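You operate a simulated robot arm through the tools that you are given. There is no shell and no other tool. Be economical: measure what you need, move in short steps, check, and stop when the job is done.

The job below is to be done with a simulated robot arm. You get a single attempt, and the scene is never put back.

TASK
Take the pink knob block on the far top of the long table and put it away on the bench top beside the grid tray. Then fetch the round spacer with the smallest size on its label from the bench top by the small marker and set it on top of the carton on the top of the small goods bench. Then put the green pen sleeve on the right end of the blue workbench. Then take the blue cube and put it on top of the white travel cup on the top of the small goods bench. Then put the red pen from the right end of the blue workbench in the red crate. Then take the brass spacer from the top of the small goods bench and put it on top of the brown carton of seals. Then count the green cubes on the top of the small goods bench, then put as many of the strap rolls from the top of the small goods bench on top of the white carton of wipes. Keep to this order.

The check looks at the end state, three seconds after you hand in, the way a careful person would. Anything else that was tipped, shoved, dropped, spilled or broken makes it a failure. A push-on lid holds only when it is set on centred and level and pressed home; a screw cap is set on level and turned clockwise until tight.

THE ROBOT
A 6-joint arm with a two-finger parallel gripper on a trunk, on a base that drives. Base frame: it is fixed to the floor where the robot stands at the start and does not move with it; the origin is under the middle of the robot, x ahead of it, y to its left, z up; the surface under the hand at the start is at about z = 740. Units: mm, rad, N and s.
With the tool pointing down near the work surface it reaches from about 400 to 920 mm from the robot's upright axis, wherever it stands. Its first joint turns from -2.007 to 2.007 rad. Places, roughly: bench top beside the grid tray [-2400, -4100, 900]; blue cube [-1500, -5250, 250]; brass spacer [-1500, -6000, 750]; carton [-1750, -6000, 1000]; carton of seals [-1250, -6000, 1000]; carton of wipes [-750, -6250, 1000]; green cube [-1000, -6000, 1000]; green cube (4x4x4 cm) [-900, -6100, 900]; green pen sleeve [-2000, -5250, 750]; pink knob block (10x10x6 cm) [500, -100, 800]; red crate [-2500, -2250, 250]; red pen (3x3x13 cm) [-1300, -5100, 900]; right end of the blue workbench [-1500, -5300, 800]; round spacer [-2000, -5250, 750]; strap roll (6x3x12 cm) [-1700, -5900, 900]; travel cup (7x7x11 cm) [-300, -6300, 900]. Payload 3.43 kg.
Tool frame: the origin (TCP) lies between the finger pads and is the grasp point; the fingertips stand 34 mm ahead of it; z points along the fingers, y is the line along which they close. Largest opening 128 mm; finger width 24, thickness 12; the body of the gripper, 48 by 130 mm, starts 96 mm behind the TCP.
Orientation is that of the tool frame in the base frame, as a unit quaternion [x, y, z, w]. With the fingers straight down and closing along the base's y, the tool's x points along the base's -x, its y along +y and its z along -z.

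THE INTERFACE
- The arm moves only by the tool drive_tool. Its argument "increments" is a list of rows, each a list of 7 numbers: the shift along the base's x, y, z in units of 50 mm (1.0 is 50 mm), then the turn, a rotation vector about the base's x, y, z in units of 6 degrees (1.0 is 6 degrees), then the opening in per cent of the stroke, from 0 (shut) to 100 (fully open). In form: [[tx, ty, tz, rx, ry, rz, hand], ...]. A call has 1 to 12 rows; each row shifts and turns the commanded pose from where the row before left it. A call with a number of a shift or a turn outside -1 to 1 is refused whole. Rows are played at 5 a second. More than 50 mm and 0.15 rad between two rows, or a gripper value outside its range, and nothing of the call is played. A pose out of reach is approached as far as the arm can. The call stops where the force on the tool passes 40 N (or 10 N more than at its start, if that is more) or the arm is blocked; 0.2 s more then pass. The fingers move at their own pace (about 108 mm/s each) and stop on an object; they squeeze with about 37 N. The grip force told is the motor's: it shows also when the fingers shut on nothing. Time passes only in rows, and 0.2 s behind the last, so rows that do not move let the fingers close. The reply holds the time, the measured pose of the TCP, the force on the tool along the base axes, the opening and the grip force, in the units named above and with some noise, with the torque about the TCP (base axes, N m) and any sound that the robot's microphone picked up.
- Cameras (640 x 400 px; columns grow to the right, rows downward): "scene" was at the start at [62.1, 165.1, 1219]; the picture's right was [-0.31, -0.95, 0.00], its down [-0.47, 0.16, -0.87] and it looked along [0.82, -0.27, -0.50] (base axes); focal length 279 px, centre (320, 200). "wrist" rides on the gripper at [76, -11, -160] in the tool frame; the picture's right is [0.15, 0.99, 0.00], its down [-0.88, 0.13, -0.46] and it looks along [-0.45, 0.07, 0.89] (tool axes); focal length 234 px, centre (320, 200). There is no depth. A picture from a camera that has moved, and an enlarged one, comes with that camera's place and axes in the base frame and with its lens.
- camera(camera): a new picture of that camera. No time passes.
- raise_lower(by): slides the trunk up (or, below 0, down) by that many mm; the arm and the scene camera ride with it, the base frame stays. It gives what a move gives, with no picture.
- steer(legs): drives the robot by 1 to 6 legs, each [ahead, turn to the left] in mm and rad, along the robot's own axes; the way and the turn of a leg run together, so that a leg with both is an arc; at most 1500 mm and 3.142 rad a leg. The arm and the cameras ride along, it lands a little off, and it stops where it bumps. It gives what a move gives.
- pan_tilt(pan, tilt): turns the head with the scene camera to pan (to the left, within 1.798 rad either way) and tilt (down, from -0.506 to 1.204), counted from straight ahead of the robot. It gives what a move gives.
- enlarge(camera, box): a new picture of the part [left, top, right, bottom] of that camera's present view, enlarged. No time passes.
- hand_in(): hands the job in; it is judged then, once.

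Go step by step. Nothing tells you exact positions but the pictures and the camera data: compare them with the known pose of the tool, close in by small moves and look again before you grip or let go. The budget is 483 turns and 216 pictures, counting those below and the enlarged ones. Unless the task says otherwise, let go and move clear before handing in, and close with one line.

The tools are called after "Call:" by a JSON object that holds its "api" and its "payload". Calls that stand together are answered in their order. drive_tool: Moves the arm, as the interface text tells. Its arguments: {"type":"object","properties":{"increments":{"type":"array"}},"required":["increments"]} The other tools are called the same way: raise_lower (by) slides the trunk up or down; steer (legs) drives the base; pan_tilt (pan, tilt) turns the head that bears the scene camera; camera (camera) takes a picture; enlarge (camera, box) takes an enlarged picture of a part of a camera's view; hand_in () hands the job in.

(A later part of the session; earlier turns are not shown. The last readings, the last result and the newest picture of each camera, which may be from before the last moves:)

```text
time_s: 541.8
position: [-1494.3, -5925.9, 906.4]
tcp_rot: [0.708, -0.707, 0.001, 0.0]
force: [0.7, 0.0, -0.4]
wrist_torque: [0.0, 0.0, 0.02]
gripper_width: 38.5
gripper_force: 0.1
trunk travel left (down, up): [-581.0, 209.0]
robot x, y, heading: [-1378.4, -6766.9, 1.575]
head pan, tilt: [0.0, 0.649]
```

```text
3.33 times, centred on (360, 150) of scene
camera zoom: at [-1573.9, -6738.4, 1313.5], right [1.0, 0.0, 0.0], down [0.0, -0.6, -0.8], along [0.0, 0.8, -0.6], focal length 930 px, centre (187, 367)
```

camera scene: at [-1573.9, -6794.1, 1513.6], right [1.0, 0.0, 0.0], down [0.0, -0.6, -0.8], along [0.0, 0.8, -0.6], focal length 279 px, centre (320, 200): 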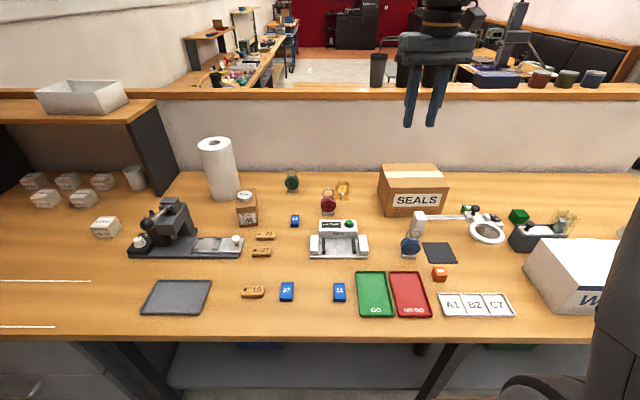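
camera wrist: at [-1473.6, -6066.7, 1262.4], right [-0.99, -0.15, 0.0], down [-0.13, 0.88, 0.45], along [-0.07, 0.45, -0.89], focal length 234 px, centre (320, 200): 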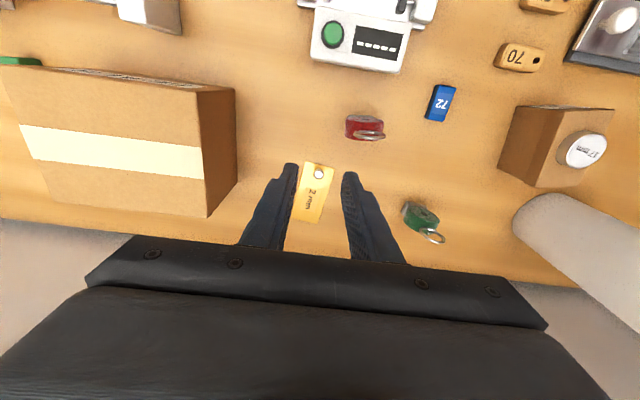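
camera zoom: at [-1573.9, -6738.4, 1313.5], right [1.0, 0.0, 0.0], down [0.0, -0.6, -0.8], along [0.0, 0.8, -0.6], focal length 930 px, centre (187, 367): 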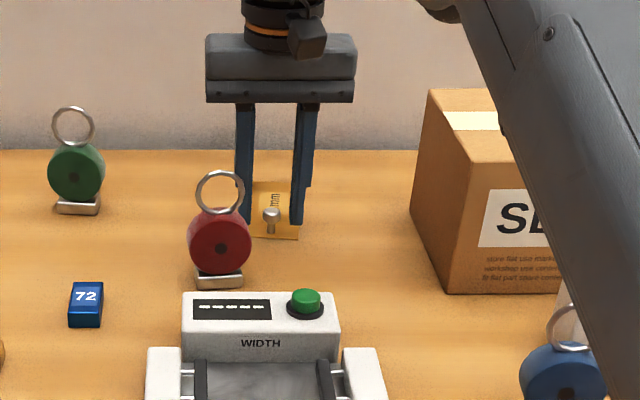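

The fingers straddle the knob just above the plate, so I'll close and lift.

Call:
{"api": "drive_tool", "payload": {"increments": [[0, 0, -0.03, 0, 0, 0, 30], [0, 0, 0, 0, 0, 0, 0], [0, 0, 0, 0, 0, 0, 0], [0, 0, 0, 0, 0, 0, 0]]}}

Call:
{"api": "drive_tool", "payload": {"increments": [[0, 0, 0.3, 0, 0, 0, 0], [0, 0, 0.6, 0, 0, 0, 0], [0, 0, 0, 0, 0, 0, 0]]}}

Call:
{"api": "enlarge", "payload": {"camera": "scene", "box": [300, 70, 420, 190]}}

Call:
{"api": "enlarge", "payload": {"camera": "wrist", "box": [220, 100, 420, 280]}}

```text
time_s: 542.8
position: [-1494.2, -5926.2, 904.5]
tcp_rot: [0.708, -0.706, 0.001, 0.0]
force: [-0.5, -0.5, -0.3]
wrist_torque: [0.11, 0.02, -0.07]
gripper_width: 16.7
gripper_force: 37.2
trunk travel left (down, up): [-581.0, 209.0]
robot x, y, heading: [-1382.2, -6767.5, 1.571]
head pan, tilt: [0.0, 0.649]
```

```text
time_s: 543.6
position: [-1493.5, -5924.8, 950.5]
tcp_rot: [0.707, -0.707, 0.001, 0.0]
force: [-0.3, -0.4, -1.2]
wrist_torque: [-0.04, -0.02, 0.04]
gripper_width: 16.8
gripper_force: 37.2
trunk travel left (down, up): [-581.0, 209.0]
robot x, y, heading: [-1380.3, -6771.1, 1.573]
head pan, tilt: [0.0, 0.649]
```

```text
3.33 times, centred on (360, 130) of scene
camera zoom: at [-1573.9, -6738.4, 1313.5], right [1.0, 0.0, 0.0], down [0.0, -0.6, -0.8], along [0.0, 0.8, -0.6], focal length 930 px, centre (187, 433)
```

zoom: 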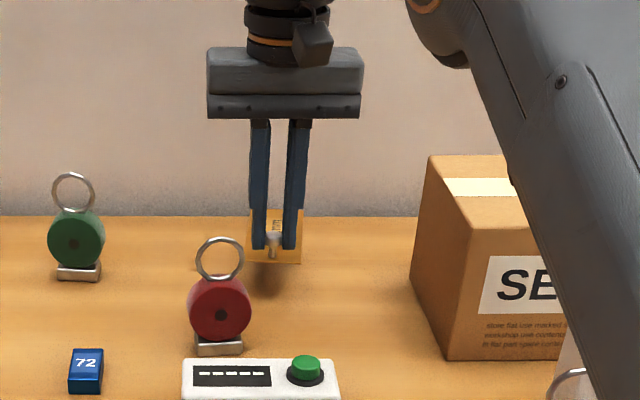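

```text
2.22 times, centred on (320, 190) of wrist
camera zoom: at [-1482.4, -5999.6, 1110.8], right [-0.99, -0.15, 0.0], down [-0.13, 0.88, 0.45], along [-0.07, 0.45, -0.89], focal length 520 px, centre (320, 222)
```

zoom: 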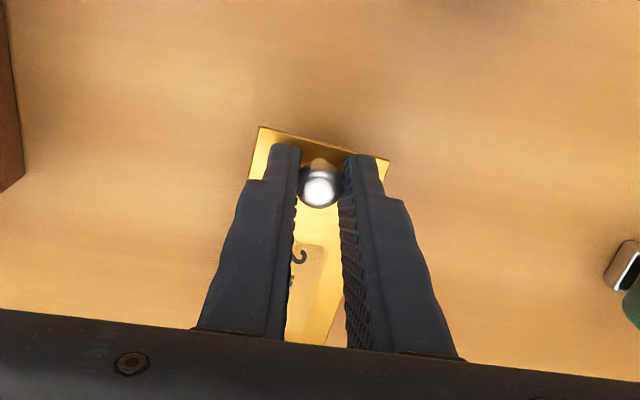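

The spacer is held level. The SEALS carton's top is at z≈1001, centred near [-1250, -5962]. I'll lift and carry the spacer over it.

Call:
{"api": "drive_tool", "payload": {"increments": [[0, 0, 0.9, 0, 0, 0, 0], [0, 0, 0.9, 0, 0, 0, 0], [0, 0, 0.9, 0, 0, 0, 0], [0, 0, 0.8, 0, 0, 0, 0], [0.8, -0.2, 0, 0, 0, 0, 0], [0.8, -0.2, 0, 0, 0, 0, 0], [0.8, -0.2, 0, 0, 0, 0, 0], [0.8, -0.2, 0, 0, 0, 0, 0], [0.8, -0.2, 0, 0, 0, 0, 0], [0.75, -0.2, 0, 0, 0, 0, 0], [0, 0, -0.5, 0, 0, 0, 0], [0, 0, 0, 0, 0, 0, 0]]}}

Call:
{"api": "pan_tilt", "payload": {"pan": -0.2, "tilt": 0.5}}

Call:
{"api": "camera", "payload": {"camera": "wrist"}}

Call:
{"api": "camera", "payload": {"camera": "scene"}}

```text
time_s: 546.2
position: [-1255.3, -5998.0, 1098.2]
tcp_rot: [0.707, -0.707, 0.001, 0.001]
force: [0.1, -0.2, -2.2]
wrist_torque: [-0.06, 0.01, 0.0]
gripper_width: 16.2
gripper_force: 36.9
out of reach, approached as far as the arm can: row 4
trunk travel left (down, up): [-581.0, 209.0]
robot x, y, heading: [-1380.9, -6764.8, 1.568]
head pan, tilt: [0.0, 0.649]
```

```text
time_s: 546.9
position: [-1255.2, -5999.0, 1097.9]
tcp_rot: [0.708, -0.706, 0.001, 0.0]
force: [0.1, -0.3, -1.3]
wrist_torque: [-0.01, 0.02, -0.02]
gripper_width: 16.3
gripper_force: 37.0
trunk travel left (down, up): [-581.0, 209.0]
robot x, y, heading: [-1384.2, -6764.6, 1.571]
head pan, tilt: [-0.201, 0.499]
```

```text
55 pictures are left
camera wrist: at [-1243.1, -6073.9, 1258.3], right [-0.99, -0.15, 0.0], down [-0.13, 0.88, 0.45], along [-0.07, 0.45, -0.89], focal length 234 px, centre (320, 200)
```

wrist: 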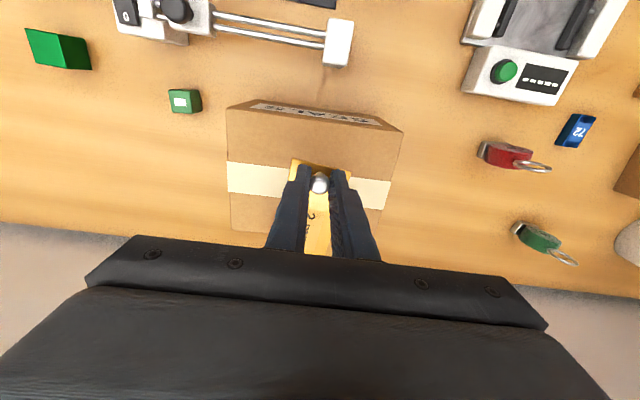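

```text
54 pictures are left
camera scene: at [-1555.8, -6736.0, 1326.9], right [0.98, -0.2, 0.0], down [-0.1, -0.47, -0.88], along [0.17, 0.86, -0.48], focal length 279 px, centre (320, 200)
```

scene: 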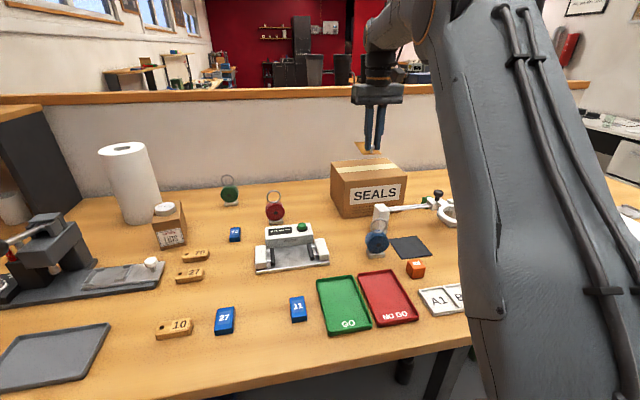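

The spacer hovers over the carton top. I'll shift 10 mm back and lower to contact.

Call:
{"api": "drive_tool", "payload": {"increments": [[0, 0.2, -0.4, 0, 0, 0, 0], [0, 0, -0.4, 0, 0, 0, 0], [0, 0, 0, 0, 0, 0, 0]]}}

Call:
{"api": "drive_tool", "payload": {"increments": [[0, 0, -0.1, 0, 0, 0, 0], [0, 0, 0, 0, 0, 0, 0]]}}

Call:
{"api": "drive_tool", "payload": {"increments": [[0, 0, -0.06, 0, 0, 0, 0], [0, 0, 0, 0, 0, 0, 0]]}}

Call:
{"api": "drive_tool", "payload": {"increments": [[0, 0, -0.06, 0, 0, 0, 0], [0, 0, 0, 0, 0, 0, 0]]}}

```text
time_s: 547.7
position: [-1254.0, -5989.2, 1056.5]
tcp_rot: [0.707, -0.707, 0.002, 0.0]
force: [0.3, 0.1, -2.2]
wrist_torque: [-0.08, 0.04, 0.01]
gripper_width: 16.2
gripper_force: 37.4
trunk travel left (down, up): [-581.0, 209.0]
robot x, y, heading: [-1383.3, -6767.4, 1.572]
head pan, tilt: [-0.201, 0.499]
```

```text
time_s: 548.3
position: [-1254.7, -5988.6, 1051.5]
tcp_rot: [0.707, -0.707, 0.001, 0.002]
force: [-0.1, 0.2, -1.8]
wrist_torque: [-0.03, -0.03, -0.03]
gripper_width: 16.4
gripper_force: 36.8
trunk travel left (down, up): [-581.0, 209.0]
robot x, y, heading: [-1382.4, -6768.0, 1.574]
head pan, tilt: [-0.201, 0.499]
```

```text
time_s: 548.9
position: [-1254.1, -5987.6, 1048.7]
tcp_rot: [0.707, -0.707, 0.001, 0.001]
force: [-0.4, -0.1, -1.4]
wrist_torque: [-0.04, 0.0, 0.02]
gripper_width: 16.3
gripper_force: 37.0
trunk travel left (down, up): [-581.0, 209.0]
robot x, y, heading: [-1380.9, -6767.9, 1.569]
head pan, tilt: [-0.201, 0.499]
```

```text
time_s: 549.5
position: [-1255.6, -5987.1, 1044.8]
tcp_rot: [0.707, -0.707, 0.001, 0.001]
force: [0.6, 0.1, -1.9]
wrist_torque: [-0.06, -0.01, -0.01]
gripper_width: 16.3
gripper_force: 37.2
trunk travel left (down, up): [-581.0, 209.0]
robot x, y, heading: [-1381.4, -6763.5, 1.571]
head pan, tilt: [-0.201, 0.499]
```

Call:
{"api": "drive_tool", "payload": {"increments": [[0, 0, -0.06, 0, 0, 0, 0], [0, 0, 0, 0, 0, 0, 0]]}}

Call:
{"api": "drive_tool", "payload": {"increments": [[0, 0, -0.06, 0, 0, 0, 0], [0, 0, 0, 0, 0, 0, 0]]}}

Call:
{"api": "enlarge", "payload": {"camera": "scene", "box": [310, 90, 430, 220]}}

```text
time_s: 550.1
position: [-1255.9, -5987.3, 1042.5]
tcp_rot: [0.707, -0.707, 0.002, 0.001]
force: [-0.6, 0.1, -1.0]
wrist_torque: [-0.1, 0.01, -0.03]
gripper_width: 16.1
gripper_force: 36.9
trunk travel left (down, up): [-581.0, 209.0]
robot x, y, heading: [-1383.5, -6768.7, 1.571]
head pan, tilt: [-0.201, 0.499]
```

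```text
time_s: 550.7
position: [-1255.2, -5988.0, 1038.4]
tcp_rot: [0.708, -0.707, 0.001, 0.0]
force: [-0.3, -0.5, -0.6]
wrist_torque: [-0.04, -0.03, -0.01]
gripper_width: 16.6
gripper_force: 37.2
trunk travel left (down, up): [-581.0, 209.0]
robot x, y, heading: [-1382.9, -6770.3, 1.569]
head pan, tilt: [-0.201, 0.499]
```

```text
3.08 times, centred on (370, 155) of scene
camera zoom: at [-1555.7, -6736.0, 1326.9], right [0.98, -0.2, 0.0], down [-0.1, -0.47, -0.88], along [0.18, 0.86, -0.48], focal length 859 px, centre (166, 338)
```

zoom: 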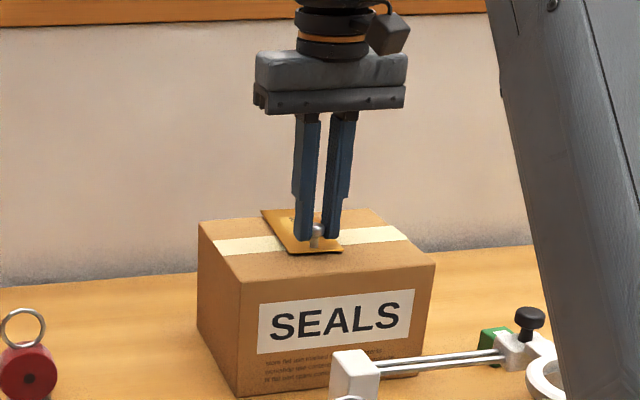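

Call:
{"api": "drive_tool", "payload": {"increments": [[0, 0, -0.07, 0, 0, 0, 0], [0, 0, 0, 0, 0, 0, 0]]}}

Call:
{"api": "drive_tool", "payload": {"increments": [[0, 0, -0.07, 0, 0, 0, 0], [0, 0, 0, 0, 0, 0, 0]]}}

Call:
{"api": "drive_tool", "payload": {"increments": [[0, 0, -0.06, 0, 0, 0, 0], [0, 0, 0, 0, 0, 0, 0]]}}

Call:
{"api": "enlarge", "payload": {"camera": "scene", "box": [330, 130, 410, 200]}}

```text
time_s: 551.3
position: [-1255.7, -5987.4, 1035.3]
tcp_rot: [0.708, -0.706, 0.001, 0.0]
force: [0.7, -0.3, -0.5]
wrist_torque: [0.03, 0.02, 0.01]
gripper_width: 16.3
gripper_force: 36.4
trunk travel left (down, up): [-581.0, 209.0]
robot x, y, heading: [-1383.2, -6768.3, 1.568]
head pan, tilt: [-0.201, 0.499]
```

```text
time_s: 551.9
position: [-1255.2, -5987.8, 1035.3]
tcp_rot: [0.708, -0.707, 0.0, -0.002]
force: [0.6, -1.2, 24.3]
wrist_torque: [-0.28, 0.03, -0.07]
gripper_width: 16.2
gripper_force: 36.7
trunk travel left (down, up): [-581.0, 209.0]
robot x, y, heading: [-1380.6, -6768.9, 1.577]
head pan, tilt: [-0.201, 0.499]
```

```text
time_s: 552.5
position: [-1255.2, -5987.4, 1031.1]
tcp_rot: [0.708, -0.707, 0.0, -0.001]
force: [-0.3, 3.0, 28.8]
wrist_torque: [0.25, 0.01, -0.12]
gripper_width: 16.6
gripper_force: 37.1
trunk travel left (down, up): [-581.0, 209.0]
robot x, y, heading: [-1385.1, -6770.6, 1.567]
head pan, tilt: [-0.201, 0.499]
```

```text
5.71 times, centred on (370, 165) of scene
camera zoom: at [-1555.9, -6737.1, 1327.0], right [0.98, -0.2, 0.0], down [-0.1, -0.47, -0.88], along [0.18, 0.86, -0.48], focal length 1595 px, centre (34, 400)
```

zoom: 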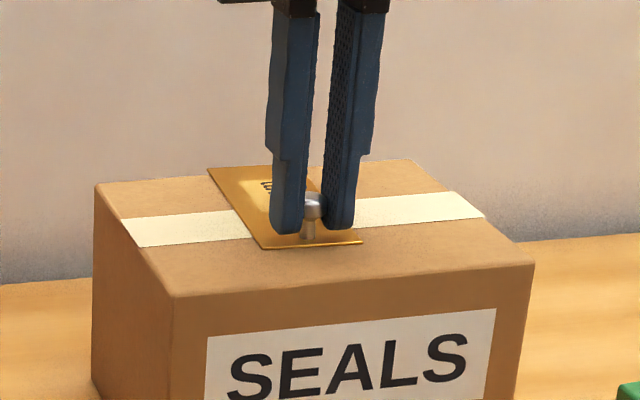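

The spacer rests flat on the carton. I'll relieve the pressure, open, and lift away.

Call:
{"api": "drive_tool", "payload": {"increments": [[0, 0, 0.04, 0, 0, 0, 0], [0, 0, 0, 0, 0, 0, 30], [0, 0, 0, 0, 0, 0, 30], [0, 0, 0.2, 0, 0, 0, 30], [0, 0, 0.7, 0, 0, 0, 30], [0, -0.3, 0.8, 0, 0, 0, 30], [0, -0.8, 0.3, 0, 0, 0, 30], [0, -0.9, 0, 0, 0, 0, 30], [0, 0, 0, 0, 0, 0, 30]]}}

Call:
{"api": "camera", "payload": {"camera": "wrist"}}

Call:
{"api": "enlarge", "payload": {"camera": "scene", "box": [310, 100, 430, 220]}}

```text
time_s: 554.5
position: [-1252.1, -6089.9, 1129.0]
tcp_rot: [0.707, -0.707, 0.0, 0.0]
force: [-0.4, 0.0, 0.8]
wrist_torque: [0.04, 0.01, -0.03]
gripper_width: 38.3
gripper_force: 0.1
trunk travel left (down, up): [-581.0, 209.0]
robot x, y, heading: [-1381.6, -6769.9, 1.567]
head pan, tilt: [-0.201, 0.499]
```

```text
51 pictures are left
camera wrist: at [-1240.5, -6165.1, 1289.1], right [-0.99, -0.15, 0.0], down [-0.13, 0.88, 0.45], along [-0.07, 0.45, -0.89], focal length 234 px, centre (320, 200)
```

wrist: 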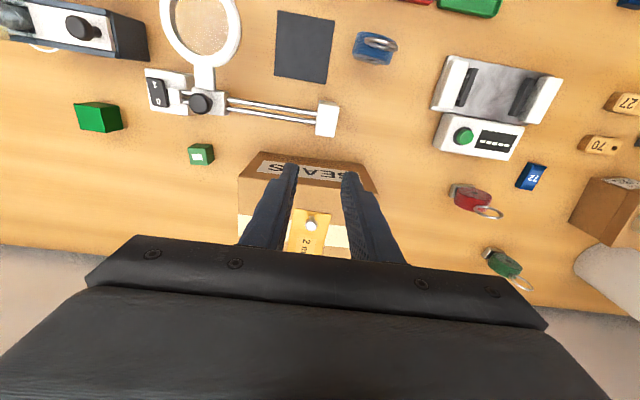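

```text
3.33 times, centred on (370, 160) of scene
camera zoom: at [-1555.7, -6736.1, 1326.9], right [0.98, -0.2, 0.0], down [-0.1, -0.47, -0.88], along [0.18, 0.86, -0.48], focal length 930 px, centre (153, 333)
```

zoom: 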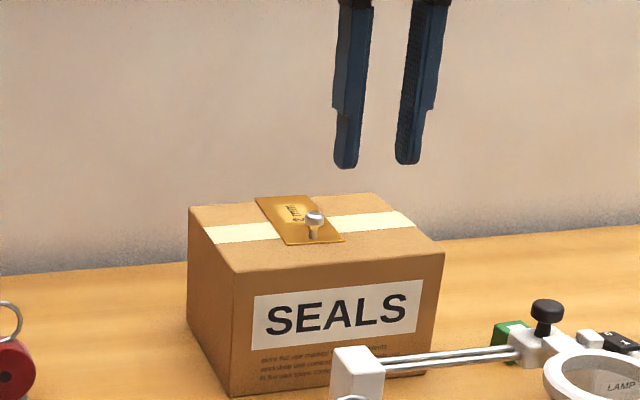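

The brass spacer is set on the SEALS carton. I can see two green cubes so far: a plain one near [-882, -6057] and a labelled one near [-1046, -6016]. I'll confirm when the camera is over the WIPES carton; first I'll move over the blue strap roll near [-1304, -6213].

Call:
{"api": "drive_tool", "payload": {"increments": [[-0.35, -0.82, 0, 0, 0, 0, 60], [-0.35, -0.82, 0, 0, 0, 0, 70], [-0.35, -0.82, 0, 0, 0, 0, 75], [0, 0, 0, 0, 0, 0, 75]]}}

Call:
{"api": "camera", "payload": {"camera": "wrist"}}

Call:
{"api": "pan_tilt", "payload": {"pan": -0.1, "tilt": 0.7}}

Call:
{"api": "camera", "payload": {"camera": "scene"}}

```text
time_s: 555.5
position: [-1307.7, -6213.1, 1127.8]
tcp_rot: [0.707, -0.707, 0.0, 0.002]
force: [-0.2, 0.0, -0.6]
wrist_torque: [-0.01, 0.02, 0.01]
gripper_width: 96.1
gripper_force: 0.1
trunk travel left (down, up): [-581.0, 209.0]
robot x, y, heading: [-1382.4, -6770.1, 1.57]
head pan, tilt: [-0.201, 0.499]
```

```text
49 pictures are left
camera wrist: at [-1295.6, -6287.8, 1288.1], right [-0.99, -0.15, 0.0], down [-0.13, 0.88, 0.45], along [-0.07, 0.45, -0.89], focal length 234 px, centre (320, 200)
```

wrist: 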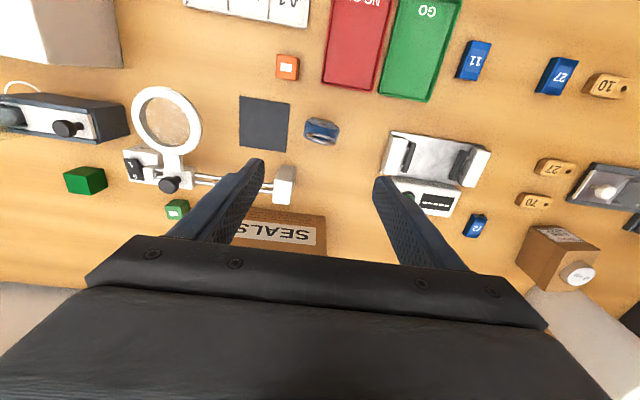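

```text
time_s: 556.3
position: [-1307.0, -6211.9, 1127.2]
tcp_rot: [0.708, -0.706, 0.0, 0.001]
force: [0.3, -0.6, 0.5]
wrist_torque: [-0.01, -0.01, 0.0]
gripper_width: 96.0
gripper_force: 0.0
trunk travel left (down, up): [-581.0, 209.0]
robot x, y, heading: [-1380.3, -6768.2, 1.571]
head pan, tilt: [-0.099, 0.7]
```

```text
48 pictures are left
camera scene: at [-1565.4, -6740.8, 1309.2], right [0.99, -0.1, 0.0], down [-0.06, -0.64, -0.77], along [0.08, 0.76, -0.64], focal length 279 px, centre (320, 200)
```

scene: 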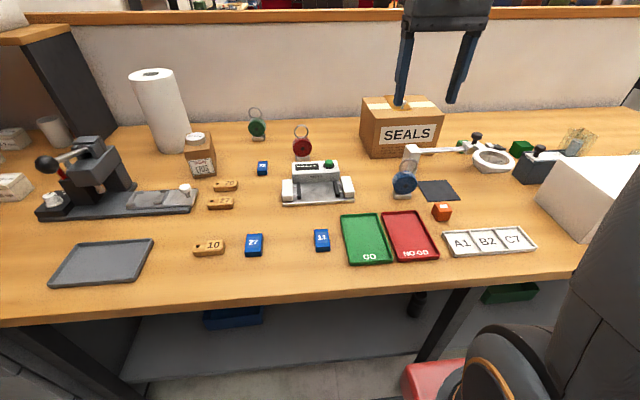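

Call:
{"api": "enlarge", "payload": {"camera": "wrist", "box": [270, 90, 370, 170]}}

Call:
{"api": "enlarge", "payload": {"camera": "scene", "box": [270, 100, 450, 220]}}

```text
5.00 times, centred on (320, 130) of wrist
camera zoom: at [-1295.4, -6287.5, 1288.2], right [-0.99, -0.15, 0.0], down [-0.13, 0.88, 0.45], along [-0.07, 0.45, -0.89], focal length 1171 px, centre (320, 550)
```

zoom: 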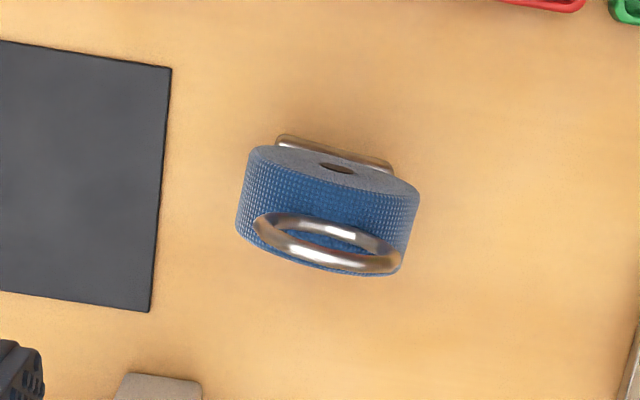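

```text
3.33 times, centred on (360, 160) of scene
camera zoom: at [-1565.4, -6740.8, 1309.2], right [0.99, -0.1, 0.0], down [-0.06, -0.64, -0.77], along [0.08, 0.76, -0.64], focal length 930 px, centre (187, 333)
```

zoom: 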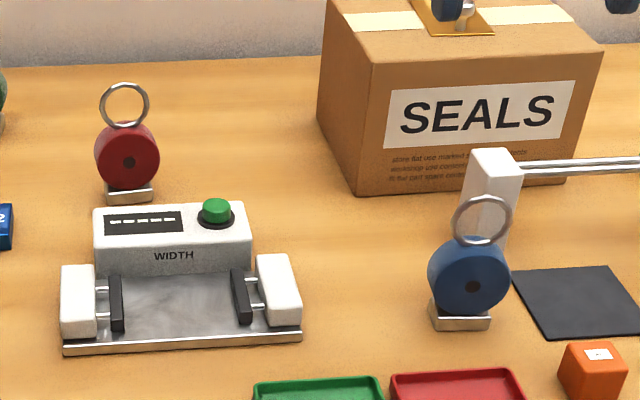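

The blue roll's disc is 60 mm wide, centred at about [-1308, -6213, 905], with its ring top at z≈970. The hand is right above it, so I'll descend and grip across the disc.

Call:
{"api": "drive_tool", "payload": {"increments": [[0, 0, -0.9, 0, 0, 0, 75], [0, 0, -0.9, 0, 0, 0, 75], [0, 0, -0.9, 0, 0, 0, 75], [0, 0, -0.9, 0, 0, 0, 75], [0, 0, -0.8, 0, 0, 0, 75], [0, 0, 0, 0, 0, 0, 75]]}}

Call:
{"api": "camera", "payload": {"camera": "wrist"}}

Call:
{"api": "enlarge", "payload": {"camera": "scene", "box": [340, 100, 480, 220]}}

```text
time_s: 557.7
position: [-1306.3, -6212.6, 906.4]
tcp_rot: [0.708, -0.707, 0.0, 0.001]
force: [0.7, 0.3, 0.9]
wrist_torque: [-0.02, 0.01, -0.02]
gripper_width: 96.1
gripper_force: 0.1
trunk travel left (down, up): [-581.0, 209.0]
robot x, y, heading: [-1379.9, -6770.5, 1.571]
head pan, tilt: [-0.099, 0.7]
```

```text
45 pictures are left
camera wrist: at [-1294.9, -6287.5, 1067.2], right [-0.99, -0.15, 0.0], down [-0.13, 0.88, 0.45], along [-0.07, 0.45, -0.89], focal length 234 px, centre (320, 200)
```

wrist: 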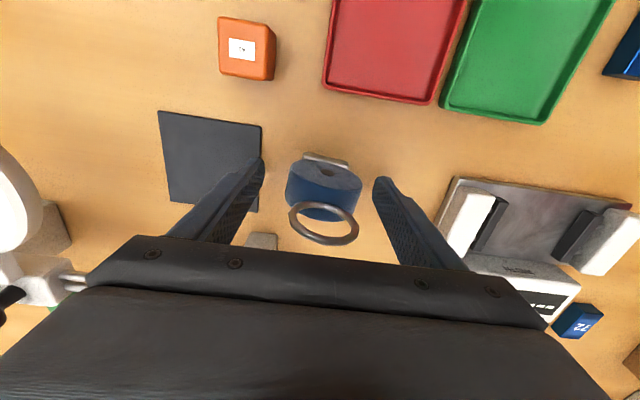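

```text
3.33 times, centred on (410, 160) of scene
camera zoom: at [-1565.4, -6740.8, 1309.2], right [0.99, -0.1, 0.0], down [-0.06, -0.64, -0.76], along [0.08, 0.76, -0.64], focal length 930 px, centre (20, 333)
```

zoom: 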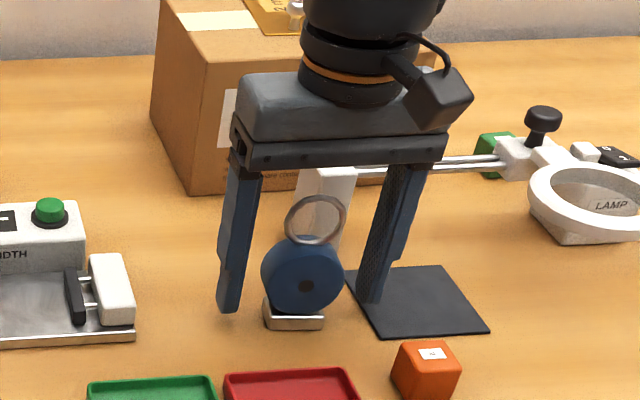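

The disc is centred between the fingers. I'll close and lift.

Call:
{"api": "drive_tool", "payload": {"increments": [[0, 0, 0, 0, 0, 0, 0], [0, 0, 0, 0, 0, 0, 0], [0, 0, 0, 0, 0, 0, 0], [0, 0, 0, 0, 0, 0, 0]]}}

Call:
{"api": "drive_tool", "payload": {"increments": [[0, 0, 0.4, 0, 0, 0, 0], [0, 0, 0.8, 0, 0, 0, 0], [0, 0, 0.9, 0, 0, 0, 0], [0, 0, 0.9, 0, 0, 0, 0], [0, 0, 0.9, 0, 0, 0, 0], [0, 0, 0, 0, 0, 0, 0]]}}

Call:
{"api": "camera", "payload": {"camera": "wrist"}}

```text
time_s: 558.7
position: [-1306.9, -6212.4, 906.8]
tcp_rot: [0.708, -0.706, 0.0, 0.0]
force: [0.2, 0.9, 0.2]
wrist_torque: [-0.01, -0.04, 0.0]
gripper_width: 54.6
gripper_force: 37.2
trunk travel left (down, up): [-581.0, 209.0]
robot x, y, heading: [-1383.8, -6766.3, 1.573]
head pan, tilt: [-0.099, 0.7]
```

```text
time_s: 560.1
position: [-1309.0, -6210.9, 1105.6]
tcp_rot: [-0.707, 0.707, 0.0, -0.001]
force: [-0.1, 0.8, 0.0]
wrist_torque: [0.03, 0.01, 0.03]
gripper_width: 54.9
gripper_force: 37.0
trunk travel left (down, up): [-581.0, 209.0]
robot x, y, heading: [-1379.6, -6769.9, 1.572]
head pan, tilt: [-0.099, 0.7]
```

```text
43 pictures are left
camera wrist: at [-1297.4, -6286.0, 1266.4], right [-0.99, -0.15, 0.0], down [-0.13, 0.88, 0.45], along [-0.07, 0.45, -0.89], focal length 234 px, centre (320, 200)
```

wrist: 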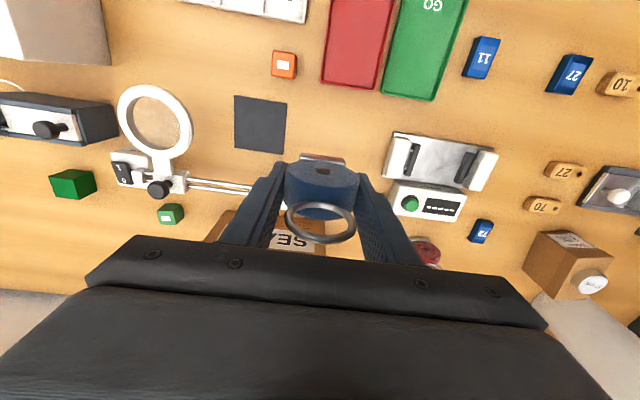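

The blue roll is held upright. I'll carry it over the WIPES carton toward [-930, -6335].

Call:
{"api": "drive_tool", "payload": {"increments": [[0.85, -0.28, 0, 0, 0, 0, 0], [0.85, -0.28, 0, 0, 0, 0, 0], [0.85, -0.28, 0, 0, 0, 0, 0], [0.85, -0.28, 0, 0, 0, 0, 0], [0.85, -0.28, 0, 0, 0, 0, 0], [0.85, -0.28, 0, 0, 0, 0, 0], [0.85, -0.28, 0, 0, 0, 0, 0], [0.85, -0.28, 0, 0, 0, 0, 0], [0.85, -0.28, 0, 0, 0, 0, 0], [0, 0, 0, 0, 0, 0, 0]]}}

Call:
{"api": "pan_tilt", "payload": {"pan": -0.8, "tilt": 0.5}}

Call:
{"api": "camera", "payload": {"camera": "scene"}}

Call:
{"api": "camera", "payload": {"camera": "wrist"}}

```text
time_s: 562.3
position: [-920.9, -6335.7, 1108.4]
tcp_rot: [0.708, -0.706, 0.0, 0.0]
force: [0.2, 0.3, -1.5]
wrist_torque: [0.02, 0.01, 0.01]
gripper_width: 54.8
gripper_force: 37.7
trunk travel left (down, up): [-581.0, 209.0]
robot x, y, heading: [-1380.5, -6770.2, 1.571]
head pan, tilt: [-0.099, 0.7]
```

```text
time_s: 563.3
position: [-920.4, -6335.4, 1108.9]
tcp_rot: [0.708, -0.706, 0.001, 0.0]
force: [-0.3, 0.0, -1.2]
wrist_torque: [-0.02, 0.02, 0.01]
gripper_width: 54.7
gripper_force: 37.2
trunk travel left (down, up): [-581.0, 209.0]
robot x, y, heading: [-1384.0, -6767.6, 1.577]
head pan, tilt: [-0.799, 0.499]
```

```text
42 pictures are left
camera scene: at [-1508.6, -6761.8, 1326.9], right [0.7, -0.72, 0.0], down [-0.34, -0.33, -0.88], along [0.63, 0.61, -0.48], focal length 279 px, centre (320, 200)
```

scene: 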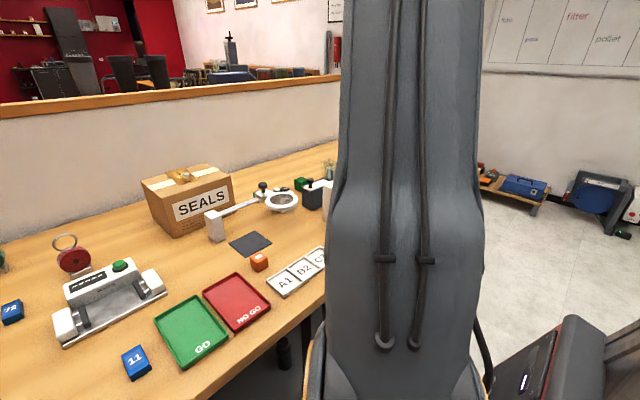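

```text
41 pictures are left
camera wrist: at [-909.1, -6410.1, 1269.2], right [-0.99, -0.15, 0.0], down [-0.13, 0.88, 0.45], along [-0.07, 0.45, -0.89], focal length 234 px, centre (320, 200)
```

wrist: 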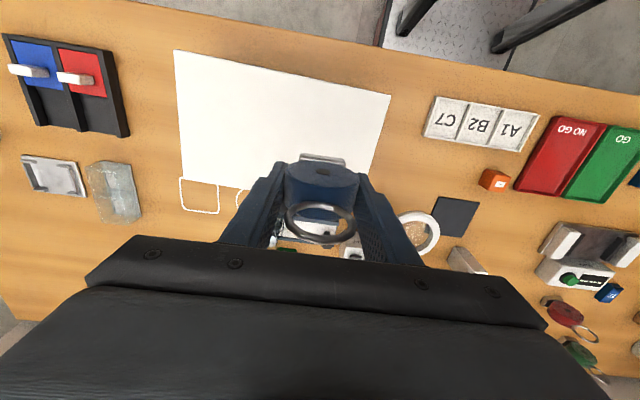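

The WIPES top spans x≈-991 to -755 and y≈-6410 to -6265, so the roll is well placed over its left half. I'll lower it to contact.

Call:
{"api": "drive_tool", "payload": {"increments": [[-0.1, 0, -0.7, 0, 0, 0, 0], [0, 0, -0.7, 0, 0, 0, 0], [0, 0, 0, 0, 0, 0, 0]]}}

Call:
{"api": "drive_tool", "payload": {"increments": [[0, 0, -0.1, 0, 0, 0, 0], [0, 0, 0, 0, 0, 0, 0]]}}

Call:
{"api": "drive_tool", "payload": {"increments": [[0, 0, -0.06, 0, 0, 0, 0], [0, 0, 0, 0, 0, 0, 0]]}}

Call:
{"api": "drive_tool", "payload": {"increments": [[0, 0, -0.06, 0, 0, 0, 0], [0, 0, 0, 0, 0, 0, 0]]}}

Call:
{"api": "drive_tool", "payload": {"increments": [[0, 0, -0.06, 0, 0, 0, 0], [0, 0, 0, 0, 0, 0, 0]]}}

```text
time_s: 564.1
position: [-926.4, -6337.1, 1037.5]
tcp_rot: [0.708, -0.706, 0.0, 0.001]
force: [0.6, -0.7, -1.2]
wrist_torque: [0.0, -0.02, 0.02]
gripper_width: 54.7
gripper_force: 37.1
trunk travel left (down, up): [-581.0, 209.0]
robot x, y, heading: [-1377.8, -6770.2, 1.571]
head pan, tilt: [-0.799, 0.499]
```

```text
time_s: 564.7
position: [-926.0, -6336.0, 1031.5]
tcp_rot: [0.707, -0.707, 0.001, 0.001]
force: [0.1, 0.7, -0.9]
wrist_torque: [0.02, -0.02, 0.0]
gripper_width: 54.6
gripper_force: 36.8
trunk travel left (down, up): [-581.0, 209.0]
robot x, y, heading: [-1378.1, -6767.7, 1.573]
head pan, tilt: [-0.799, 0.499]
```

```text
time_s: 565.3
position: [-926.3, -6336.5, 1029.1]
tcp_rot: [0.708, -0.706, 0.001, 0.001]
force: [0.1, -0.4, -0.9]
wrist_torque: [0.05, 0.03, -0.01]
gripper_width: 54.5
gripper_force: 36.8
trunk travel left (down, up): [-581.0, 209.0]
robot x, y, heading: [-1382.6, -6768.5, 1.567]
head pan, tilt: [-0.799, 0.499]
```

```text
time_s: 565.9
position: [-927.9, -6337.0, 1027.0]
tcp_rot: [0.708, -0.706, 0.001, -0.001]
force: [-0.2, -1.4, 6.5]
wrist_torque: [0.02, -0.02, 0.04]
gripper_width: 55.0
gripper_force: 37.1
trunk travel left (down, up): [-581.0, 209.0]
robot x, y, heading: [-1381.1, -6771.4, 1.568]
head pan, tilt: [-0.799, 0.499]
```

```text
time_s: 566.5
position: [-927.0, -6338.6, 1024.2]
tcp_rot: [0.708, -0.706, 0.001, 0.0]
force: [2.7, 2.4, 23.3]
wrist_torque: [-0.06, -0.03, 0.23]
gripper_width: 54.8
gripper_force: 36.8
trunk travel left (down, up): [-581.0, 209.0]
robot x, y, heading: [-1384.8, -6765.2, 1.57]
head pan, tilt: [-0.799, 0.499]
```

Contact as predicted. I'll relieve the pressure, open and lift, then look.

Call:
{"api": "drive_tool", "payload": {"increments": [[0, 0, 0.03, 0, 0, 0, 0], [0, 0, 0, 0, 0, 0, 65], [0, 0, 0, 0, 0, 0, 65], [0, 0, 0, 0, 0, 0, 65], [0, 0, 0.4, 0, 0, 0, 65], [0, 0, 0.9, 0, 0, 0, 65], [0, 0, 0.9, 0, 0, 0, 65], [0, 0, 0.9, 0, 0, 0, 65], [0, 0, 0, 0, 0, 0, 65]]}}

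Call:
{"api": "camera", "payload": {"camera": "wrist"}}

```text
time_s: 568.5
position: [-929.6, -6337.3, 1180.0]
tcp_rot: [0.708, -0.707, 0.001, 0.0]
force: [0.6, 0.3, 0.4]
wrist_torque: [-0.01, 0.0, 0.02]
gripper_width: 83.0
gripper_force: 0.0
trunk travel left (down, up): [-581.0, 209.0]
robot x, y, heading: [-1381.2, -6767.3, 1.569]
head pan, tilt: [-0.799, 0.499]
```

```text
40 pictures are left
camera wrist: at [-917.6, -6411.8, 1340.8], right [-0.99, -0.15, 0.0], down [-0.13, 0.88, 0.45], along [-0.07, 0.45, -0.89], focal length 234 px, centre (320, 200)
```

wrist: 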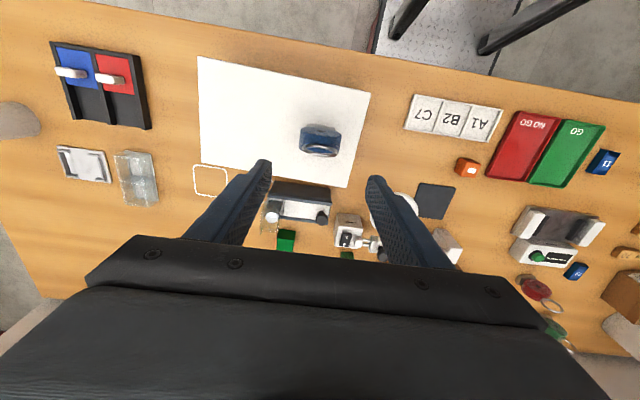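

The blue roll stands upright on the WIPES carton. Behind the carton I still see only the two green cubes. I'll look behind the SEALS carton on the way to the red roll to make sure none is hidden.

Call:
{"api": "drive_tool", "payload": {"increments": [[-0.6, 0.7, 0.2, 0, 0, 0, 75], [-0.6, 0.7, 0.2, 0, 0, 0, 75], [-0.6, 0.7, 0, 0, 0, 0, 75], [-0.6, 0.7, 0, 0, 0, 0, 75], [-0.6, 0.7, 0, 0, 0, 0, 75], [-0.6, 0.7, 0, 0, 0, 0, 75], [-0.7, 0.7, 0, 0, 0, 0, 75], [-0.7, 0.7, 0, 0, 0, 0, 75], [-0.7, 0.7, 0, 0, 0, 0, 75], [-0.7, 0.7, 0, 0, 0, 0, 75], [0, 0.6, 0, 0, 0, 0, 75]]}}

Call:
{"api": "camera", "payload": {"camera": "wrist"}}

Call:
{"api": "pan_tilt", "payload": {"pan": -0.45, "tilt": 0.5}}

Call:
{"api": "camera", "payload": {"camera": "scene"}}

```text
time_s: 570.9
position: [-1250.2, -5972.2, 1198.0]
tcp_rot: [0.707, -0.707, 0.002, 0.0]
force: [0.8, -0.4, 1.1]
wrist_torque: [0.03, -0.01, 0.02]
gripper_width: 95.9
gripper_force: 0.0
out of reach, approached as far as the arm can: row 11
trunk travel left (down, up): [-581.0, 209.0]
robot x, y, heading: [-1382.9, -6771.4, 1.574]
head pan, tilt: [-0.799, 0.499]
```

```text
39 pictures are left
camera wrist: at [-1238.0, -6046.6, 1358.1], right [-0.99, -0.15, 0.0], down [-0.13, 0.88, 0.45], along [-0.07, 0.45, -0.89], focal length 234 px, centre (320, 200)
```

wrist: 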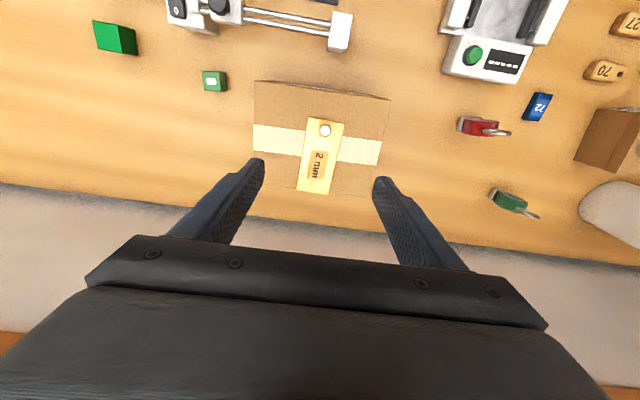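

```text
time_s: 571.8
position: [-1249.0, -5971.0, 1196.9]
tcp_rot: [0.708, -0.706, 0.001, 0.001]
force: [-0.7, -0.5, 0.3]
wrist_torque: [0.01, 0.01, 0.0]
gripper_width: 95.9
gripper_force: 0.0
trunk travel left (down, up): [-581.0, 209.0]
robot x, y, heading: [-1383.1, -6769.6, 1.573]
head pan, tilt: [-0.45, 0.499]
```

```text
38 pictures are left
camera scene: at [-1534.2, -6743.3, 1326.9], right [0.9, -0.44, 0.0], down [-0.21, -0.43, -0.88], along [0.38, 0.79, -0.48], focal length 279 px, centre (320, 200)
```

scene: 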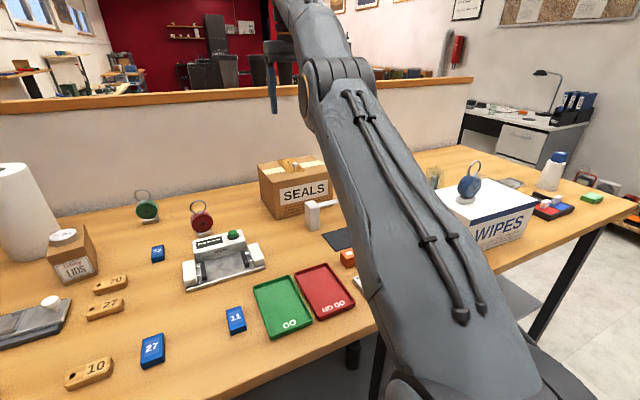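

No cube is hidden behind the SEALS carton, so the count is two green cubes and two rolls are needed. Next is the red roll near [-1540, -6010].

Call:
{"api": "drive_tool", "payload": {"increments": [[-0.83, -0.11, 0, 0, 0, 0, 75], [-0.83, -0.11, 0, 0, 0, 0, 75], [-0.83, -0.11, -0.2, 0, 0, 0, 75], [-0.83, -0.11, -0.3, 0, 0, 0, 75], [-0.83, -0.11, -0.3, 0, 0, 0, 75], [-0.83, -0.11, -0.3, 0, 0, 0, 75], [-0.83, -0.11, -0.3, 0, 0, 0, 75], [0, 0, 0, 0, 0, 0, 75]]}}

Call:
{"api": "enlarge", "payload": {"camera": "wrist", "box": [240, 80, 400, 200]}}

Call:
{"api": "pan_tilt", "payload": {"pan": 0, "tilt": 0.6}}

Call:
{"api": "enlarge", "payload": {"camera": "scene", "box": [250, 80, 430, 220]}}

```text
time_s: 573.6
position: [-1539.8, -6007.6, 1128.1]
tcp_rot: [-0.707, 0.707, -0.001, 0.001]
force: [0.7, 0.4, 0.3]
wrist_torque: [0.01, -0.02, 0.03]
gripper_width: 96.2
gripper_force: 0.1
trunk travel left (down, up): [-581.0, 209.0]
robot x, y, heading: [-1381.2, -6766.1, 1.57]
head pan, tilt: [-0.45, 0.499]
```

```text
3.33 times, centred on (320, 140) of wrist
camera zoom: at [-1529.0, -6083.4, 1287.7], right [-0.99, -0.15, 0.0], down [-0.13, 0.88, 0.45], along [-0.07, 0.45, -0.89], focal length 781 px, centre (320, 400)
```

zoom: 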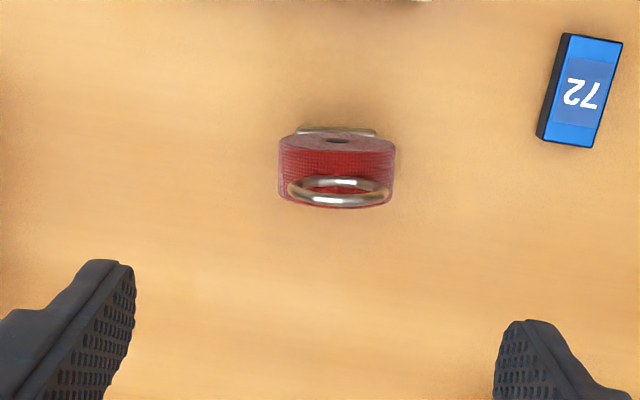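

```text
time_s: 574.5
position: [-1540.7, -6008.6, 1126.2]
tcp_rot: [0.708, -0.706, 0.001, 0.0]
force: [0.6, 0.6, 0.5]
wrist_torque: [0.02, 0.0, 0.02]
gripper_width: 95.8
gripper_force: 0.0
trunk travel left (down, up): [-581.0, 209.0]
robot x, y, heading: [-1378.5, -6769.7, 1.576]
head pan, tilt: [0.0, 0.6]
```

```text
2.86 times, centred on (340, 150) of scene
camera zoom: at [-1573.9, -6736.9, 1317.8], right [1.0, 0.0, 0.0], down [0.0, -0.56, -0.83], along [0.0, 0.83, -0.56], focal length 798 px, centre (263, 343)
```

zoom: 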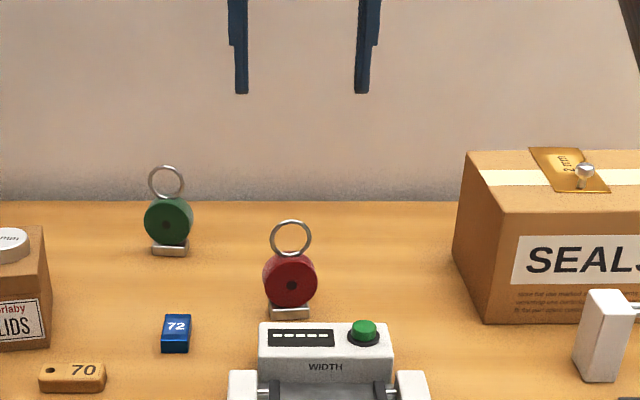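

The red roll's centre is at about [-1546, -6012]. I'll align and descend to grip height.

Call:
{"api": "drive_tool", "payload": {"increments": [[-0.1, -0.08, -0.9, 0, 0, 0.6, 75], [0, 0, -0.9, 0, 0, 0, 75], [0, 0, -0.9, 0, 0, 0, 75], [0, 0, -0.9, 0, 0, 0, 75], [0, 0, -0.8, 0, 0, 0, 75], [0, 0, 0, 0, 0, 0, 75]]}}

Call:
{"api": "camera", "payload": {"camera": "wrist"}}

Call:
{"api": "enlarge", "payload": {"camera": "scene", "box": [270, 80, 410, 220]}}

```text
time_s: 575.9
position: [-1544.3, -6017.3, 904.4]
tcp_rot: [0.729, -0.684, 0.001, 0.0]
force: [0.1, 0.7, 0.4]
wrist_torque: [0.0, 0.0, 0.02]
gripper_width: 95.8
gripper_force: 0.0
trunk travel left (down, up): [-581.0, 209.0]
robot x, y, heading: [-1384.1, -6767.4, 1.574]
head pan, tilt: [0.0, 0.6]
```

```text
35 pictures are left
camera wrist: at [-1527.6, -6090.9, 1065.9], right [-0.98, -0.21, 0.0], down [-0.19, 0.87, 0.45], along [-0.1, 0.44, -0.89], focal length 234 px, centre (320, 200)
```

wrist: 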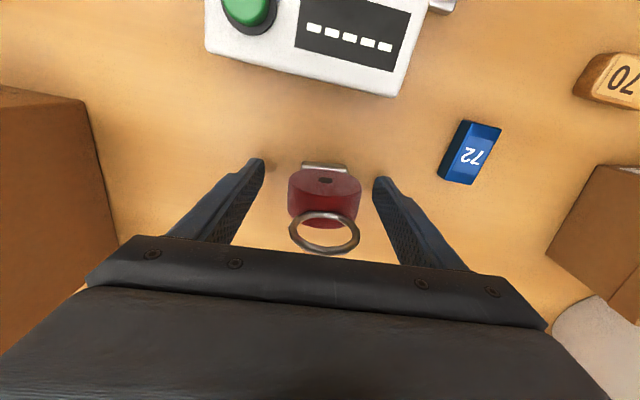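

```text
2.86 times, centred on (340, 150) of scene
camera zoom: at [-1573.9, -6736.9, 1317.8], right [1.0, 0.0, 0.0], down [0.0, -0.56, -0.83], along [0.0, 0.83, -0.56], focal length 798 px, centre (263, 343)
```

zoom: 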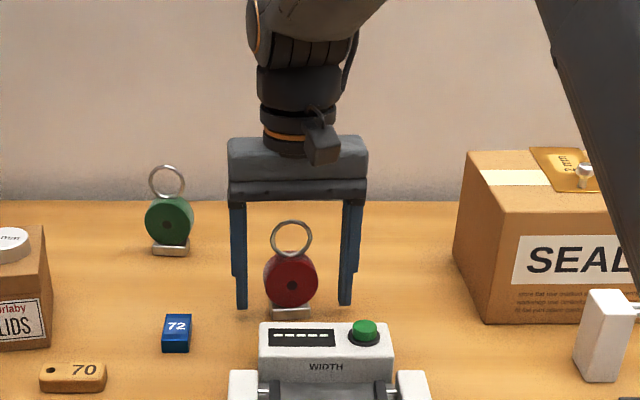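

Call:
{"api": "drive_tool", "payload": {"increments": [[0, 0.09, 0, 0, 0, 0, 75], [0, 0, 0, 0, 0, 0, 0], [0, 0, 0, 0, 0, 0, 0], [0, 0, 0, 0, 0, 0, 0], [0, 0, 0, 0, 0, 0, 0]]}}

Call:
{"api": "drive_tool", "payload": {"increments": [[0, 0, 0.4, 0, 0, 0, 0], [0, 0, 0.8, 0, 0, 0, 0], [0, 0, 0.9, 0, 0, 0, 0], [0, -0.1, 0.9, 0, 0, 0, 0], [0, -0.1, 0.9, 0, 0, 0, 0], [0, -0.3, 0.8, 0, 0, 0, 0], [0, 0, 0, 0, 0, 0, 0]]}}

Call:
{"api": "camera", "payload": {"camera": "wrist"}}

```text
time_s: 577.1
position: [-1543.1, -6011.7, 905.9]
tcp_rot: [0.73, -0.684, 0.001, 0.0]
force: [-0.6, 0.3, -0.1]
wrist_torque: [0.01, 0.0, -0.03]
gripper_width: 54.9
gripper_force: 36.7
trunk travel left (down, up): [-581.0, 209.0]
robot x, y, heading: [-1382.0, -6766.4, 1.572]
head pan, tilt: [0.0, 0.6]
```

```text
time_s: 578.7
position: [-1546.6, -6031.1, 1140.2]
tcp_rot: [0.73, -0.684, 0.002, 0.001]
force: [0.2, 0.4, -2.0]
wrist_torque: [0.02, 0.01, 0.02]
gripper_width: 54.5
gripper_force: 37.1
trunk travel left (down, up): [-581.0, 209.0]
robot x, y, heading: [-1383.0, -6767.3, 1.567]
head pan, tilt: [0.0, 0.6]
```

```text
33 pictures are left
camera wrist: at [-1531.0, -6106.0, 1300.2], right [-0.98, -0.21, 0.0], down [-0.19, 0.87, 0.45], along [-0.09, 0.44, -0.89], focal length 234 px, centre (320, 200)
```

wrist: 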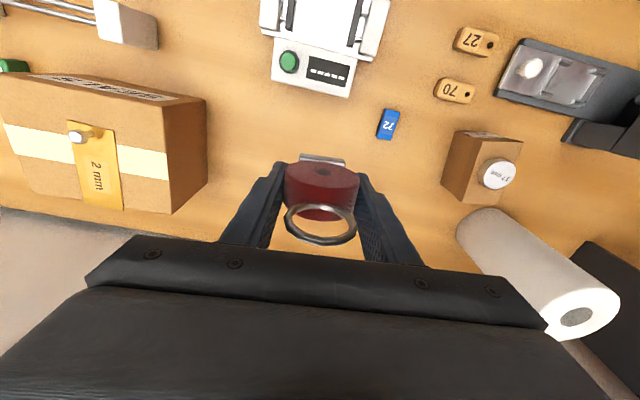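

The red roll is held. To clear the blue roll's ring, I'll raise the trunk 100 mm before carrying it over to the right half of the WIPES carton.

Call:
{"api": "raise_lower", "payload": {"by": 100}}

Call:
{"api": "drive_tool", "payload": {"increments": [[0.85, -0.36, 0, 0, 0, 0, 0], [0.85, -0.36, 0, 0, 0, 0, 0], [0.85, -0.36, 0, 0, 0, 0, 0], [0.85, -0.36, 0, 0, 0, 0, 0], [0.85, -0.36, 0, 0, 0, 0, 0], [0.85, -0.36, 0, 0, 0, 0, 0], [0.85, -0.36, 0, 0, 0, 0, 0], [0.85, -0.36, 0, 0, 0, 0, 0]]}}

Call:
{"api": "drive_tool", "payload": {"increments": [[0.85, -0.36, 0, 0, 0, 0, 0], [0.85, -0.36, 0, 0, 0, 0, 0], [0.85, -0.36, 0, 0, 0, 0, 0], [0.85, -0.36, 0, 0, 0, 0, 0], [0.85, -0.36, 0, 0, 0, 0, 0], [0.85, -0.36, 0, 0, 0, 0, 0], [0.85, -0.36, 0, 0, 0, 0, 0], [0.85, -0.36, 0, 0, 0, 0, 0], [0.85, -0.36, 0, 0, 0, 0, 0], [0, 0, 0, 0, 0, 0, 0]]}}

Call:
{"api": "camera", "payload": {"camera": "wrist"}}

```text
time_s: 580.0
position: [-1544.7, -6033.4, 1240.2]
tcp_rot: [0.729, -0.684, 0.001, 0.0]
force: [0.2, -0.3, -0.7]
wrist_torque: [0.02, 0.01, -0.04]
gripper_width: 54.6
gripper_force: 37.1
trunk travel left (down, up): [-681.0, 109.0]
robot x, y, heading: [-1379.1, -6770.5, 1.569]
head pan, tilt: [0.0, 0.6]
```

```text
time_s: 581.8
position: [-1206.1, -6176.2, 1236.9]
tcp_rot: [0.73, -0.683, 0.002, 0.0]
force: [-0.1, 0.4, -1.1]
wrist_torque: [-0.01, -0.07, 0.04]
gripper_width: 54.7
gripper_force: 36.9
trunk travel left (down, up): [-681.0, 109.0]
robot x, y, heading: [-1381.2, -6769.1, 1.572]
head pan, tilt: [0.0, 0.6]
```

```text
time_s: 584.0
position: [-823.3, -6341.3, 1240.1]
tcp_rot: [0.73, -0.684, 0.001, 0.0]
force: [0.3, -0.6, -1.4]
wrist_torque: [0.0, 0.04, 0.05]
gripper_width: 54.8
gripper_force: 36.8
trunk travel left (down, up): [-681.0, 109.0]
robot x, y, heading: [-1381.3, -6768.4, 1.574]
head pan, tilt: [0.0, 0.6]
```

```text
32 pictures are left
camera wrist: at [-807.4, -6415.7, 1400.8], right [-0.98, -0.21, 0.0], down [-0.19, 0.87, 0.45], along [-0.1, 0.44, -0.89], focal length 234 px, centre (320, 200)
```

wrist: 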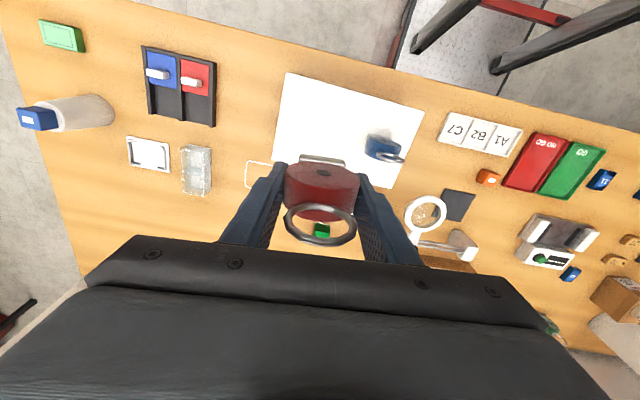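

Aligned over the right half with the blue roll clear. I'll descend to just above contact.

Call:
{"api": "drive_tool", "payload": {"increments": [[0, 0.06, -0.9, 0, 0, 0, 0], [0, 0, -0.9, 0, 0, 0, 0], [0, 0, -0.9, 0, 0, 0, 0], [0, 0, -0.9, 0, 0, 0, 0], [0, 0, -0.45, 0, 0, 0, 0], [0, 0, 0, 0, 0, 0, 0]]}}

Call:
{"api": "drive_tool", "payload": {"increments": [[0, 0, -0.08, 0, 0, 0, 0], [0, 0, 0, 0, 0, 0, 0]]}}

Call:
{"api": "drive_tool", "payload": {"increments": [[0, 0, -0.06, 0, 0, 0, 0], [0, 0, 0, 0, 0, 0, 0]]}}

Call:
{"api": "drive_tool", "payload": {"increments": [[0, 0, -0.05, 0, 0, 0, 0], [0, 0, 0, 0, 0, 0, 0]]}}

```text
time_s: 585.4
position: [-823.6, -6337.9, 1039.9]
tcp_rot: [0.73, -0.684, 0.0, 0.001]
force: [0.4, -0.3, -0.8]
wrist_torque: [-0.02, -0.03, 0.01]
gripper_width: 54.7
gripper_force: 37.6
trunk travel left (down, up): [-681.0, 109.0]
robot x, y, heading: [-1383.9, -6767.0, 1.575]
head pan, tilt: [0.0, 0.6]
```

```text
time_s: 586.0
position: [-824.0, -6337.2, 1035.8]
tcp_rot: [0.73, -0.684, 0.001, 0.001]
force: [-0.7, 0.1, -1.7]
wrist_torque: [0.02, 0.0, -0.01]
gripper_width: 54.7
gripper_force: 36.9
trunk travel left (down, up): [-681.0, 109.0]
robot x, y, heading: [-1380.2, -6766.9, 1.577]
head pan, tilt: [0.0, 0.6]
```

```text
time_s: 586.6
position: [-824.6, -6336.8, 1031.5]
tcp_rot: [0.73, -0.684, 0.0, 0.001]
force: [0.5, -0.7, -0.6]
wrist_torque: [-0.01, -0.01, -0.01]
gripper_width: 54.8
gripper_force: 36.9
trunk travel left (down, up): [-681.0, 109.0]
robot x, y, heading: [-1379.8, -6768.2, 1.572]
head pan, tilt: [0.0, 0.6]
```

```text
time_s: 587.2
position: [-821.4, -6338.9, 1027.2]
tcp_rot: [0.73, -0.684, 0.0, 0.001]
force: [0.0, -1.7, -1.1]
wrist_torque: [0.0, 0.03, -0.03]
gripper_width: 54.9
gripper_force: 36.9
trunk travel left (down, up): [-681.0, 109.0]
robot x, y, heading: [-1381.2, -6768.3, 1.575]
head pan, tilt: [0.0, 0.6]
```

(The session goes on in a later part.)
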